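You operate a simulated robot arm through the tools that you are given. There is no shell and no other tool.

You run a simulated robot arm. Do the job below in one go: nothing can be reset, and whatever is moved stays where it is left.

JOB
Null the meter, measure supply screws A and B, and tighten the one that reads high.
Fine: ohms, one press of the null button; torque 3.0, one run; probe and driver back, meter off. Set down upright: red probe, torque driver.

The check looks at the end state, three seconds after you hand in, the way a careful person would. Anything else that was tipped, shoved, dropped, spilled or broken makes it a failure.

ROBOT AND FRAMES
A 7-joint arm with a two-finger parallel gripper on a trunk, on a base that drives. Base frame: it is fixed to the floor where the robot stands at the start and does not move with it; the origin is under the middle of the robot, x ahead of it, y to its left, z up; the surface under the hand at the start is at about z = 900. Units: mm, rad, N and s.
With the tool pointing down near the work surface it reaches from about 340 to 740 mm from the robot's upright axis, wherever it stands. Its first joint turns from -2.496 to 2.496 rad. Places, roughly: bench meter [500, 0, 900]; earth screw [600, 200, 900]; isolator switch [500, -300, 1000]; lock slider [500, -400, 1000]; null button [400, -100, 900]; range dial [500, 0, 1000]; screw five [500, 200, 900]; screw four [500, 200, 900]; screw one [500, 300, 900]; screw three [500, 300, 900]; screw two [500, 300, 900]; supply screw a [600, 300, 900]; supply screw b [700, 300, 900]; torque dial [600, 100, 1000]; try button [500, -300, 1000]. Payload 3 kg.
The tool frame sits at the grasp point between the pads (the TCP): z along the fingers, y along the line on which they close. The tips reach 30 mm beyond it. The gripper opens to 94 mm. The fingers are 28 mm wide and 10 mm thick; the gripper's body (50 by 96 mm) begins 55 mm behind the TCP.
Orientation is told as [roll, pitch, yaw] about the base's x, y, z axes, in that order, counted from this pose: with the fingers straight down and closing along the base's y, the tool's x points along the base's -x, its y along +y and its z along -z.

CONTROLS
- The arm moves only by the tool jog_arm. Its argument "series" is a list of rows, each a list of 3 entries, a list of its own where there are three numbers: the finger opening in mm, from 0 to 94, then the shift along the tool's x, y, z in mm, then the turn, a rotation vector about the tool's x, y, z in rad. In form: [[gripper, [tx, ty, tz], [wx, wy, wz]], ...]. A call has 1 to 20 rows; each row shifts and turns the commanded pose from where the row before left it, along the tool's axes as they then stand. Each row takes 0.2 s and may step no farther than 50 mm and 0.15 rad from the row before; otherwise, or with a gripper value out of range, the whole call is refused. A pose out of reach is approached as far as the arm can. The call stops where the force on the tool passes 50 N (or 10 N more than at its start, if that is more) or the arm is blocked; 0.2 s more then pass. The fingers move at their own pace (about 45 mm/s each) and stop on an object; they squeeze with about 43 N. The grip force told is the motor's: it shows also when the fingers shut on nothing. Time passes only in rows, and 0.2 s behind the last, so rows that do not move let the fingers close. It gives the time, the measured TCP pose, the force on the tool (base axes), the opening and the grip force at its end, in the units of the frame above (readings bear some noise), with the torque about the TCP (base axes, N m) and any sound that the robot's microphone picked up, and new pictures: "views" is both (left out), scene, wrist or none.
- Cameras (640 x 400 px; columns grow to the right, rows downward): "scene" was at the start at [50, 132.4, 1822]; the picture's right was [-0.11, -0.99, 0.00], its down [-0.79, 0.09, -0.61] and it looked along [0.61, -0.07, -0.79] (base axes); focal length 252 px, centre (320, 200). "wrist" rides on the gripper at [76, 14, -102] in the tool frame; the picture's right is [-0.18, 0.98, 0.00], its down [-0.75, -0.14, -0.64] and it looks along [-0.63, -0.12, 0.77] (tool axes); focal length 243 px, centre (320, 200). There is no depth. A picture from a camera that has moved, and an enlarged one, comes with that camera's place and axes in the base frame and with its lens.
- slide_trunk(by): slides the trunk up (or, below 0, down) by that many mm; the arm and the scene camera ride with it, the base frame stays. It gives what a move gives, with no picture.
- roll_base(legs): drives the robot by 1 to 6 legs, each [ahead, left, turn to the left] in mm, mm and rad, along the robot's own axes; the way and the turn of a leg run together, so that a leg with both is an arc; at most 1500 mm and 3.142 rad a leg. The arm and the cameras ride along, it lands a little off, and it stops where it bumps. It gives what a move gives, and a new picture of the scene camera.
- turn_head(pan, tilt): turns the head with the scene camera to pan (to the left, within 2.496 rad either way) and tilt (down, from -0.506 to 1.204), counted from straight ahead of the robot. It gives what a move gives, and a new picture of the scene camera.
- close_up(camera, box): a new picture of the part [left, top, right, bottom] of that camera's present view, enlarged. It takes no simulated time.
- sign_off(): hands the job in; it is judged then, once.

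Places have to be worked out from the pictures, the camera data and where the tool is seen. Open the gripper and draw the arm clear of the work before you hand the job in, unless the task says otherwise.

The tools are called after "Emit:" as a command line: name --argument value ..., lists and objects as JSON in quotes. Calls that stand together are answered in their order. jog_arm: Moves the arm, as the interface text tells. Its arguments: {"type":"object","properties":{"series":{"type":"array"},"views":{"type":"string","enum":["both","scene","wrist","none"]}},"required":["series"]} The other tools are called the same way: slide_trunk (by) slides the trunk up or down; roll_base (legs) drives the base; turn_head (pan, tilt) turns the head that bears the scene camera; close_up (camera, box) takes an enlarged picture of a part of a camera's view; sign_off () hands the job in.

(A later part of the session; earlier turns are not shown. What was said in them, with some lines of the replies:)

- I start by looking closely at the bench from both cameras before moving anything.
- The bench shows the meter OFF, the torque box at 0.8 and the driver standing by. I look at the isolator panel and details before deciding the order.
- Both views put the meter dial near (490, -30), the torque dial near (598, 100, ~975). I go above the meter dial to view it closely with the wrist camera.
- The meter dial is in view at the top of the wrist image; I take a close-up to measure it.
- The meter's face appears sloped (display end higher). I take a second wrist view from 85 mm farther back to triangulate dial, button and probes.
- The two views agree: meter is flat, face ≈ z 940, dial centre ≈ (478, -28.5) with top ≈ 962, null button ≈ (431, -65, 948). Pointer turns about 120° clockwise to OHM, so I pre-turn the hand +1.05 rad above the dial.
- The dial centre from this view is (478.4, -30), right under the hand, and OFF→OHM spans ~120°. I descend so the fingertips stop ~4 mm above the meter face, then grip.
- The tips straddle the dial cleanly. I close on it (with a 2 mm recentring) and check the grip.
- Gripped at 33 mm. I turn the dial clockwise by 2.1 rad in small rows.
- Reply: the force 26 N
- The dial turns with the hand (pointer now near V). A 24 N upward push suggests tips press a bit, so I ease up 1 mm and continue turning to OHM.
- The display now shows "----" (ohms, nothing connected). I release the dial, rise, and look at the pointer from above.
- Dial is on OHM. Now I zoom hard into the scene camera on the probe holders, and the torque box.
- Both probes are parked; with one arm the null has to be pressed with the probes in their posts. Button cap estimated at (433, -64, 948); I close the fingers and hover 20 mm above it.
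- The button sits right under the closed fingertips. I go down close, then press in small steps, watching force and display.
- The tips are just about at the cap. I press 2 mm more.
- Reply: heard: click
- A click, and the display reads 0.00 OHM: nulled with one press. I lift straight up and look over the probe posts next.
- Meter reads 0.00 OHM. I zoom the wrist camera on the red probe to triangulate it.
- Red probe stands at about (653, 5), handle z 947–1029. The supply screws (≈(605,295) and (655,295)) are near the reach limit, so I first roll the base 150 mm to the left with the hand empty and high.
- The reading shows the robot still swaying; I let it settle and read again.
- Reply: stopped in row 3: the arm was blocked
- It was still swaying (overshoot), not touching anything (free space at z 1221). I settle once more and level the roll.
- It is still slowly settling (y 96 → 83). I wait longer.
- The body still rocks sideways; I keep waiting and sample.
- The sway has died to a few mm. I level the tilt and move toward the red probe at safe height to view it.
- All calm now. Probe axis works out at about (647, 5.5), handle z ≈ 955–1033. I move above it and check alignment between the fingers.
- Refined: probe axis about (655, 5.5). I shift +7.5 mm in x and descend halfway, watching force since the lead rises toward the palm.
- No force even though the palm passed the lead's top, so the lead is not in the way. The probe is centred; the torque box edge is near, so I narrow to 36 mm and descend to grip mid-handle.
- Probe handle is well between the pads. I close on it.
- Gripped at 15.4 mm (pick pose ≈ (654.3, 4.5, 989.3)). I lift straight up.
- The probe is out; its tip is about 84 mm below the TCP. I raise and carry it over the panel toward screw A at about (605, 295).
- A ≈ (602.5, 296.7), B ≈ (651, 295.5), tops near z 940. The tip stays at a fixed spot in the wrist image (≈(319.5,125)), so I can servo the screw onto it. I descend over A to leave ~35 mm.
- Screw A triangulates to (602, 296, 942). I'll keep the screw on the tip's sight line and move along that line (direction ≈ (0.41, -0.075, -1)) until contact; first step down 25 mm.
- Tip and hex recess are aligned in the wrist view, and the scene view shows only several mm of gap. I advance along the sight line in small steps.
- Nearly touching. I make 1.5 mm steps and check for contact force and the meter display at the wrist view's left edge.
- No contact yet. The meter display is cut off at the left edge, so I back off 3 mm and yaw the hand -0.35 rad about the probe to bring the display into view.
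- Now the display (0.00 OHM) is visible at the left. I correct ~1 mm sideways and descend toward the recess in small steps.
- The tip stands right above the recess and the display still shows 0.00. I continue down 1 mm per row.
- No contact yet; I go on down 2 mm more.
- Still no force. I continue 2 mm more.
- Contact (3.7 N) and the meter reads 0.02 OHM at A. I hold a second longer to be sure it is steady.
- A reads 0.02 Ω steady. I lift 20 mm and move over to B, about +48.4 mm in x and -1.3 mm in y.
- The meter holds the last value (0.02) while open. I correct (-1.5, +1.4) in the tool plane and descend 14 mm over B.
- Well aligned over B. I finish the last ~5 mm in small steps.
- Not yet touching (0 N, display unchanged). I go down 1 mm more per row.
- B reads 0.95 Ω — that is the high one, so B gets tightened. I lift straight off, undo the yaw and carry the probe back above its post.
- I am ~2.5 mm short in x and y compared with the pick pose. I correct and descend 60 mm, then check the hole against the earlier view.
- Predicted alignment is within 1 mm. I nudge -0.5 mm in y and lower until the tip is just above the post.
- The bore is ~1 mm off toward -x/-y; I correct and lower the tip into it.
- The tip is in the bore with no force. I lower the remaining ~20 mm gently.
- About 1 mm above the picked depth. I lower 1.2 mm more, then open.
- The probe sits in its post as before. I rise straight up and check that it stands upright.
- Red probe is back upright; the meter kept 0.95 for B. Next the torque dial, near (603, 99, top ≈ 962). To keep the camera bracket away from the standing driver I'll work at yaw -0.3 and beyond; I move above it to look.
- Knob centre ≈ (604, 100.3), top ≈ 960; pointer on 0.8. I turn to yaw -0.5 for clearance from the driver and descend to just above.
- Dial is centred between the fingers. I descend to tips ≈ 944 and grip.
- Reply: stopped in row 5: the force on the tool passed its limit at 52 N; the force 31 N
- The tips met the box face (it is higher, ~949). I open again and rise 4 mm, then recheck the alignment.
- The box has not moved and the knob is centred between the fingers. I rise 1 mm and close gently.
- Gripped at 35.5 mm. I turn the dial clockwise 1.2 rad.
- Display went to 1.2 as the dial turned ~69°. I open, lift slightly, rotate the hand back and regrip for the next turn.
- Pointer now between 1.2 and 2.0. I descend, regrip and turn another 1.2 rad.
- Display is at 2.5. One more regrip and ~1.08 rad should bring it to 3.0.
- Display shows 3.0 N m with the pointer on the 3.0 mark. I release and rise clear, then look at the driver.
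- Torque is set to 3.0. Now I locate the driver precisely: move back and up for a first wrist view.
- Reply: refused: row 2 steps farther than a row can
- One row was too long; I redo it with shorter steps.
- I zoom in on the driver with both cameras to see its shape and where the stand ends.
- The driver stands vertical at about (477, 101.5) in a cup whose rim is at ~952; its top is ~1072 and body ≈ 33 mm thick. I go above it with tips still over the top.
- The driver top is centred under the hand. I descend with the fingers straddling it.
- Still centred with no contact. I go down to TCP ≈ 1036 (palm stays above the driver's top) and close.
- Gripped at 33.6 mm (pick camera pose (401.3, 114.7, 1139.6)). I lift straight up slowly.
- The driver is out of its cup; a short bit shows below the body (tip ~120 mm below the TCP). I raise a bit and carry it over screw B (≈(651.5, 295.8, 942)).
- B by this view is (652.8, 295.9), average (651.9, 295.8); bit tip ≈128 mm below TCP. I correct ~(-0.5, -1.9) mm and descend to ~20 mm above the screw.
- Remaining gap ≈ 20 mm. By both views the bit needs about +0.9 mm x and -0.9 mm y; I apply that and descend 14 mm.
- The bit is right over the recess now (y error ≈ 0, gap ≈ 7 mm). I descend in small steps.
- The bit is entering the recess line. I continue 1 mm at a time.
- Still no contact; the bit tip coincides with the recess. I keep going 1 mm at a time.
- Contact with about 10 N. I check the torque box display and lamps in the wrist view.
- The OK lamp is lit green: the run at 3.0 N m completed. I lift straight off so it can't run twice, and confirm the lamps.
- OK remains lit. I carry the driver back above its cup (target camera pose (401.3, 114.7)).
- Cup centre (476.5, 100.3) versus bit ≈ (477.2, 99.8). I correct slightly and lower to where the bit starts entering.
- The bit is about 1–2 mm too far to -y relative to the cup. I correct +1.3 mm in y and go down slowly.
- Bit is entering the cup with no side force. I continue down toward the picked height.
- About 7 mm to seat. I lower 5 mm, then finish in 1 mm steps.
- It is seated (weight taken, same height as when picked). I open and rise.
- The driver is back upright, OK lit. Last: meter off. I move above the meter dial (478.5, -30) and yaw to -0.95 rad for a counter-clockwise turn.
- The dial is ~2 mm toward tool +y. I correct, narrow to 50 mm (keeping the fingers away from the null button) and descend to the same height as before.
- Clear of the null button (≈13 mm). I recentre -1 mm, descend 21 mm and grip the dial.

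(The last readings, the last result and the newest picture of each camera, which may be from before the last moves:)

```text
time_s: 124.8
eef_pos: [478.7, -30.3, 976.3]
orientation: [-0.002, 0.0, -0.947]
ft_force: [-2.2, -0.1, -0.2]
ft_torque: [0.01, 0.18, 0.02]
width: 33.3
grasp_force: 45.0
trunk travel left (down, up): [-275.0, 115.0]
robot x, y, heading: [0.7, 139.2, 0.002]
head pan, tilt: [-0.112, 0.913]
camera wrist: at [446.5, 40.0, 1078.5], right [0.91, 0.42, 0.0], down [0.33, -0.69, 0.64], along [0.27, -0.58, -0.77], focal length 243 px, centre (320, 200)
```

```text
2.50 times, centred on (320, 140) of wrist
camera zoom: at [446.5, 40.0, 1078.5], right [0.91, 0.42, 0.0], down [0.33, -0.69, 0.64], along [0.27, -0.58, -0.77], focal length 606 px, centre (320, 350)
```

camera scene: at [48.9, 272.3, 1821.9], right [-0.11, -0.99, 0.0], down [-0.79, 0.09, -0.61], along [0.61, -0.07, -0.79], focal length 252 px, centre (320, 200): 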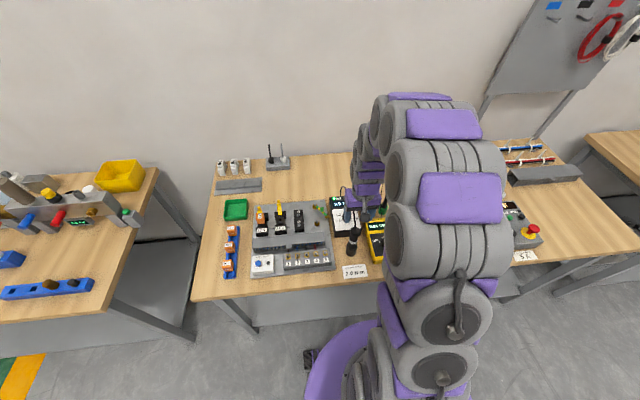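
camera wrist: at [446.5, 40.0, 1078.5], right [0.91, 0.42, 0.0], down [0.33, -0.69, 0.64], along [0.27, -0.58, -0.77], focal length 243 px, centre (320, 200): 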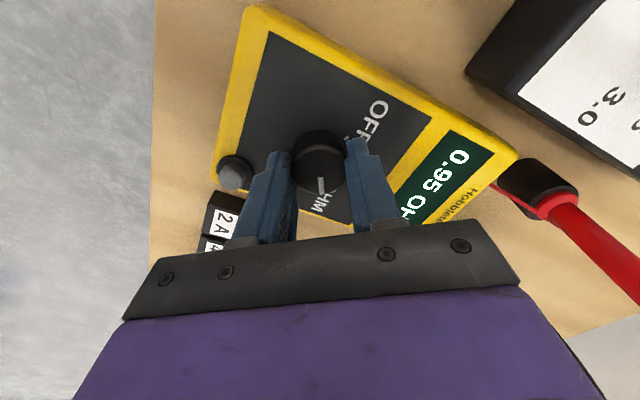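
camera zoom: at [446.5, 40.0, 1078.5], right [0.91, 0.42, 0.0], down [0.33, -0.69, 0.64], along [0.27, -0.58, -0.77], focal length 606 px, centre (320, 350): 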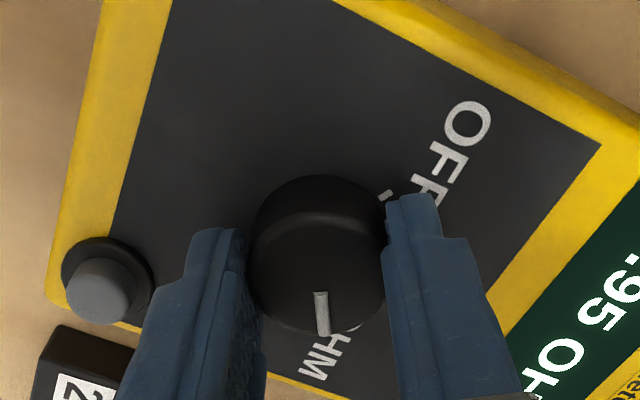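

Gripped with little side force. I turn counter-clockwise 2.1 rad to OFF.

Emit:
jog_arm --series '[[20, [0, 0, 0], [0, 0, -0.1]], [20, [0, 0, 0], [0, 0, -0.15]], [20, [0, 0, 0], [0, 0, -0.15]], [20, [0, 0, 0], [0, 0, -0.15]], [20, [0, 0, 0], [0, 0, -0.15]], [20, [0, 0, 0], [0, 0, -0.15]], [20, [0, 0, 0], [0, 0, -0.15]], [20, [0, 0, 0], [0, 0, -0.15]], [20, [0, 0, 0], [0, 0, -0.15]], [20, [0, 0, 0], [0, 0, -0.15]], [20, [0, 0, 0], [0, 0, -0.15]], [20, [0, 0, 0], [0, 0, -0.15]], [20, [0, 0, 0], [0, 0, -0.15]], [20, [0, 0, 0], [0, 0, -0.15]], [20, [0, 0, 0], [0, 0, -0.05]], [20, [0, 0, 0], [0, 0, 0]]]' --views "wrist"

Emit:
close_up --camera "wrist" --box '[180, 60, 420, 240]'

```text
time_s: 128.2
eef_pos: [479.0, -30.3, 976.0]
orientation: [0.003, 0.001, 1.151]
ft_force: [-13.8, 5.4, -12.7]
ft_torque: [0.38, 0.27, -0.59]
width: 32.9
grasp_force: 44.6
trunk travel left (down, up): [-275.0, 115.0]
robot x, y, heading: [-1.5, 137.8, 0.002]
head pan, tilt: [-0.112, 0.913]
camera wrist: at [435.3, -93.2, 1078.7], right [-0.82, 0.57, 0.0], down [0.44, 0.63, 0.64], along [0.36, 0.53, -0.77], focal length 243 px, centre (320, 200)
```

wrist: 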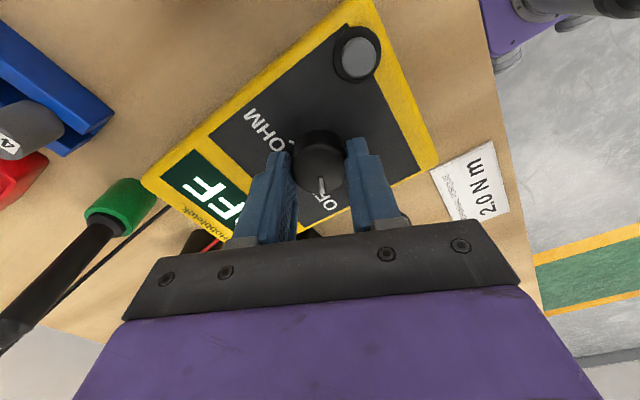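

```text
2.22 times, centred on (300, 150) of wrist
camera zoom: at [435.3, -93.2, 1078.7], right [-0.82, 0.57, 0.0], down [0.44, 0.63, 0.64], along [0.36, 0.53, -0.77], focal length 539 px, centre (364, 311)
```

zoom: 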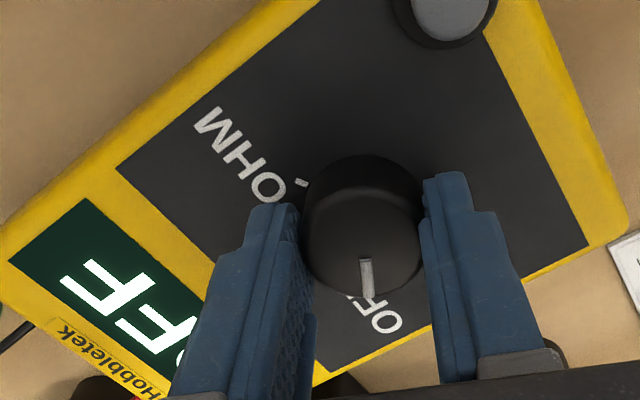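

The meter shows OFF. I release, rise straight up, and turn the hand back.

Emit:
jog_arm --series '[[40, [0, 0, 0], [0, 0, 0]], [50, [0, 0, 0], [0, 0, 0]], [50, [0, 0, 0], [0, 0, 0]], [50, [0, 0, -30], [0, 0, 0]], [50, [0, 0, -40], [0, 0, 0]], [60, [0, 0, -45], [0, 0, 0]], [60, [0, 0, -45], [0, 0, 0]], [60, [0, 0, -40], [0, 0, 0.15]], [60, [0, 0, 0], [0, 0, 0.15]], [60, [0, 0, 0], [0, 0, 0.15]], [60, [0, 0, 0], [0, 0, 0.15]], [60, [0, 0, 0], [0, 0, 0.15]], [60, [0, 0, 0], [0, 0, 0.15]], [60, [0, 0, 0], [0, 0, 0.15]], [60, [0, 0, 0], [0, 0, 0.1]], [60, [0, 0, 0], [0, 0, 0]], [60, [0, 0, 0], [0, 0, 0]]]'

Emit:
close_up --camera "wrist" --box '[220, 40, 480, 220]'

```text
time_s: 131.8
eef_pos: [479.7, -29.3, 1174.6]
orientation: [0.001, 0.001, 0.001]
ft_force: [-0.4, -0.4, 0.4]
ft_torque: [0.0, -0.01, 0.03]
width: 59.8
grasp_force: 0.0
trunk travel left (down, up): [-275.0, 115.0]
robot x, y, heading: [0.8, 136.2, 0.004]
head pan, tilt: [-0.112, 0.913]
camera scene: at [49.6, 270.6, 1822.1], right [-0.11, -0.99, 0.0], down [-0.79, 0.09, -0.61], along [0.61, -0.07, -0.79], focal length 252 px, centre (320, 200)
camera wrist: at [403.6, -15.9, 1278.6], right [0.18, 0.98, 0.0], down [0.75, -0.14, 0.64], along [0.63, -0.12, -0.77], focal length 243 px, centre (320, 200)
```

scene: 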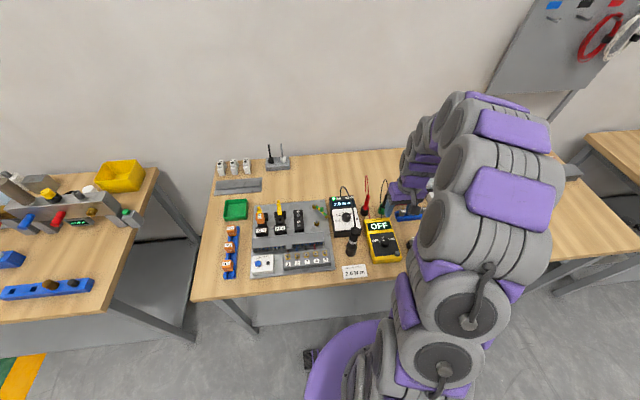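
wrist: 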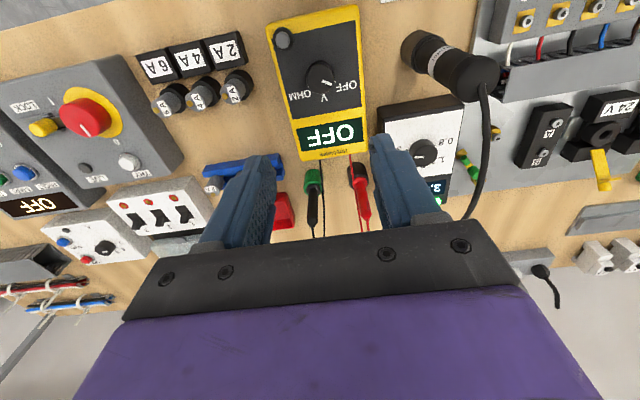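

```text
2.22 times, centred on (350, 130) of wrist
camera zoom: at [403.6, -15.9, 1278.6], right [0.18, 0.98, 0.0], down [0.75, -0.14, 0.64], along [0.63, -0.12, -0.77], focal length 539 px, centre (253, 356)
```

zoom: 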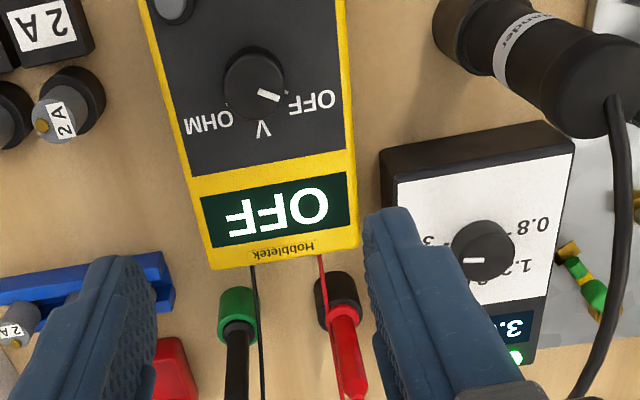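

Meter OFF, pointer on OFF, probes and driver in place. I raise the open hand clear and take a last look over the bench.

Emit:
jog_arm --series '[[94, [0, -30, -30], [0, 0, 0]], [94, [0, -35, -35], [0, 0, 0]], [94, [0, -35, -35], [0, 0, 0]], [94, [0, 0, 0], [0, 0, 0]], [94, [0, 0, 0], [0, 0, 0]]]'

Emit:
close_up --camera "scene" --box '[210, 150, 430, 290]'

Emit:
close_up --camera "scene" --box '[325, 170, 405, 270]'

```text
time_s: 132.9
eef_pos: [479.0, -130.2, 1276.2]
orientation: [-0.003, 0.001, 0.003]
ft_force: [-0.4, -0.2, -0.5]
ft_torque: [0.04, -0.01, -0.02]
width: 94.0
grasp_force: 0.1
trunk travel left (down, up): [-275.0, 115.0]
robot x, y, heading: [-1.7, 137.6, -0.007]
head pan, tilt: [-0.112, 0.913]
camera scene: at [49.1, 270.3, 1822.1], right [-0.11, -0.99, 0.0], down [-0.79, 0.09, -0.61], along [0.61, -0.07, -0.79], focal length 252 px, centre (320, 200)
camera wrist: at [402.7, -115.8, 1378.9], right [0.18, 0.98, 0.0], down [0.75, -0.14, 0.64], along [0.63, -0.12, -0.77], focal length 243 px, centre (320, 200)
```

scene: 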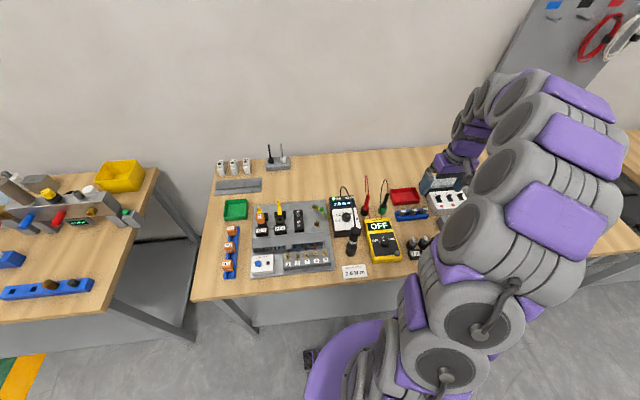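
wrist: 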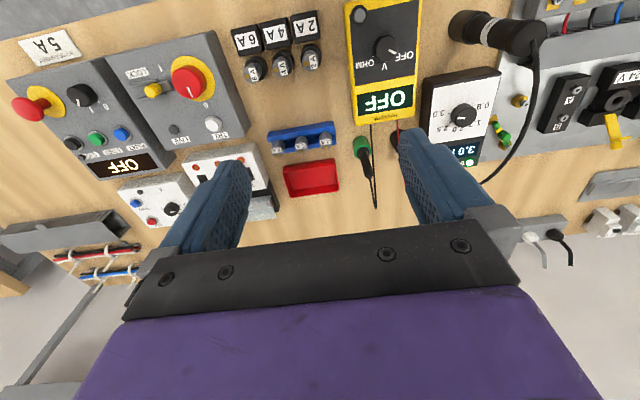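

```text
2.86 times, centred on (320, 220) of scene
camera zoom: at [49.1, 270.3, 1822.1], right [-0.11, -0.99, 0.0], down [-0.79, 0.09, -0.61], along [0.61, -0.07, -0.79], focal length 720 px, centre (320, 143)
```

zoom: 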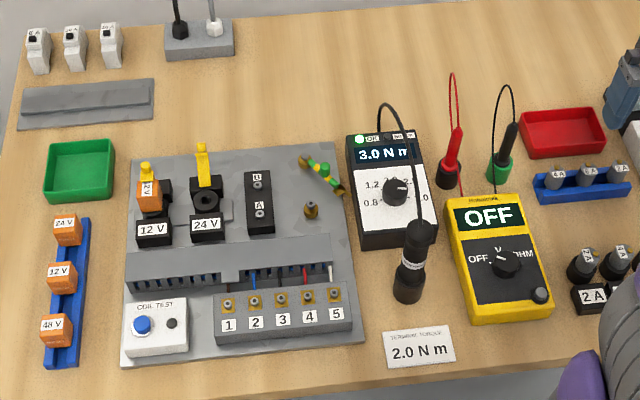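

```text
4.00 times, centred on (365, 220) of scene
camera zoom: at [49.1, 270.3, 1822.1], right [-0.11, -0.99, 0.0], down [-0.79, 0.09, -0.61], along [0.61, -0.07, -0.79], focal length 1009 px, centre (140, 120)
```

zoom: 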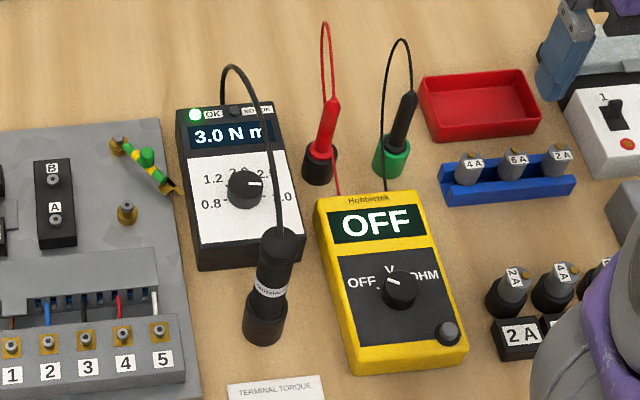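

Everything is in its end state: the meter is off, the red probe and driver stand upright in their posts, torque is at 3.0 with OK lit, and nothing else has moved. I hand the job in.

Emit:
sign_off

```text
The job is handed in.
```

The job is handed in: supply screw B read high and was tightened at 3.0 N m in one run. The OK lamp lit green.

- **Null:** the meter was set to ohms and nulled with one press of the button, with both probes in their posts. It showed 0.00 OHM afterwards.
- **Readings:** screw A read 0.02 OHM and screw B read 0.95 OHM.
- **Torque setting:** I set 3.0 as you asked. A card on the bench says "Terminal torque 2.0 N m", which I did not follow.
- **Put back:** the red probe and the torque driver stand upright in their holders and the meter is off. The last pictures show nothing else on the bench tipped or moved.

- **Contact with the torque box:** while reaching for its dial, the fingertips pressed on the top of the box at about 52 N before the arm stopped. Pictures before and after show the box in the same place.
- **Robot position:** I rolled the base about 140 mm to the left to reach screw B comfortably. It is still standing there.
- **Not re-measured:** I did not measure screw B again after tightening, since the job did not ask for it.
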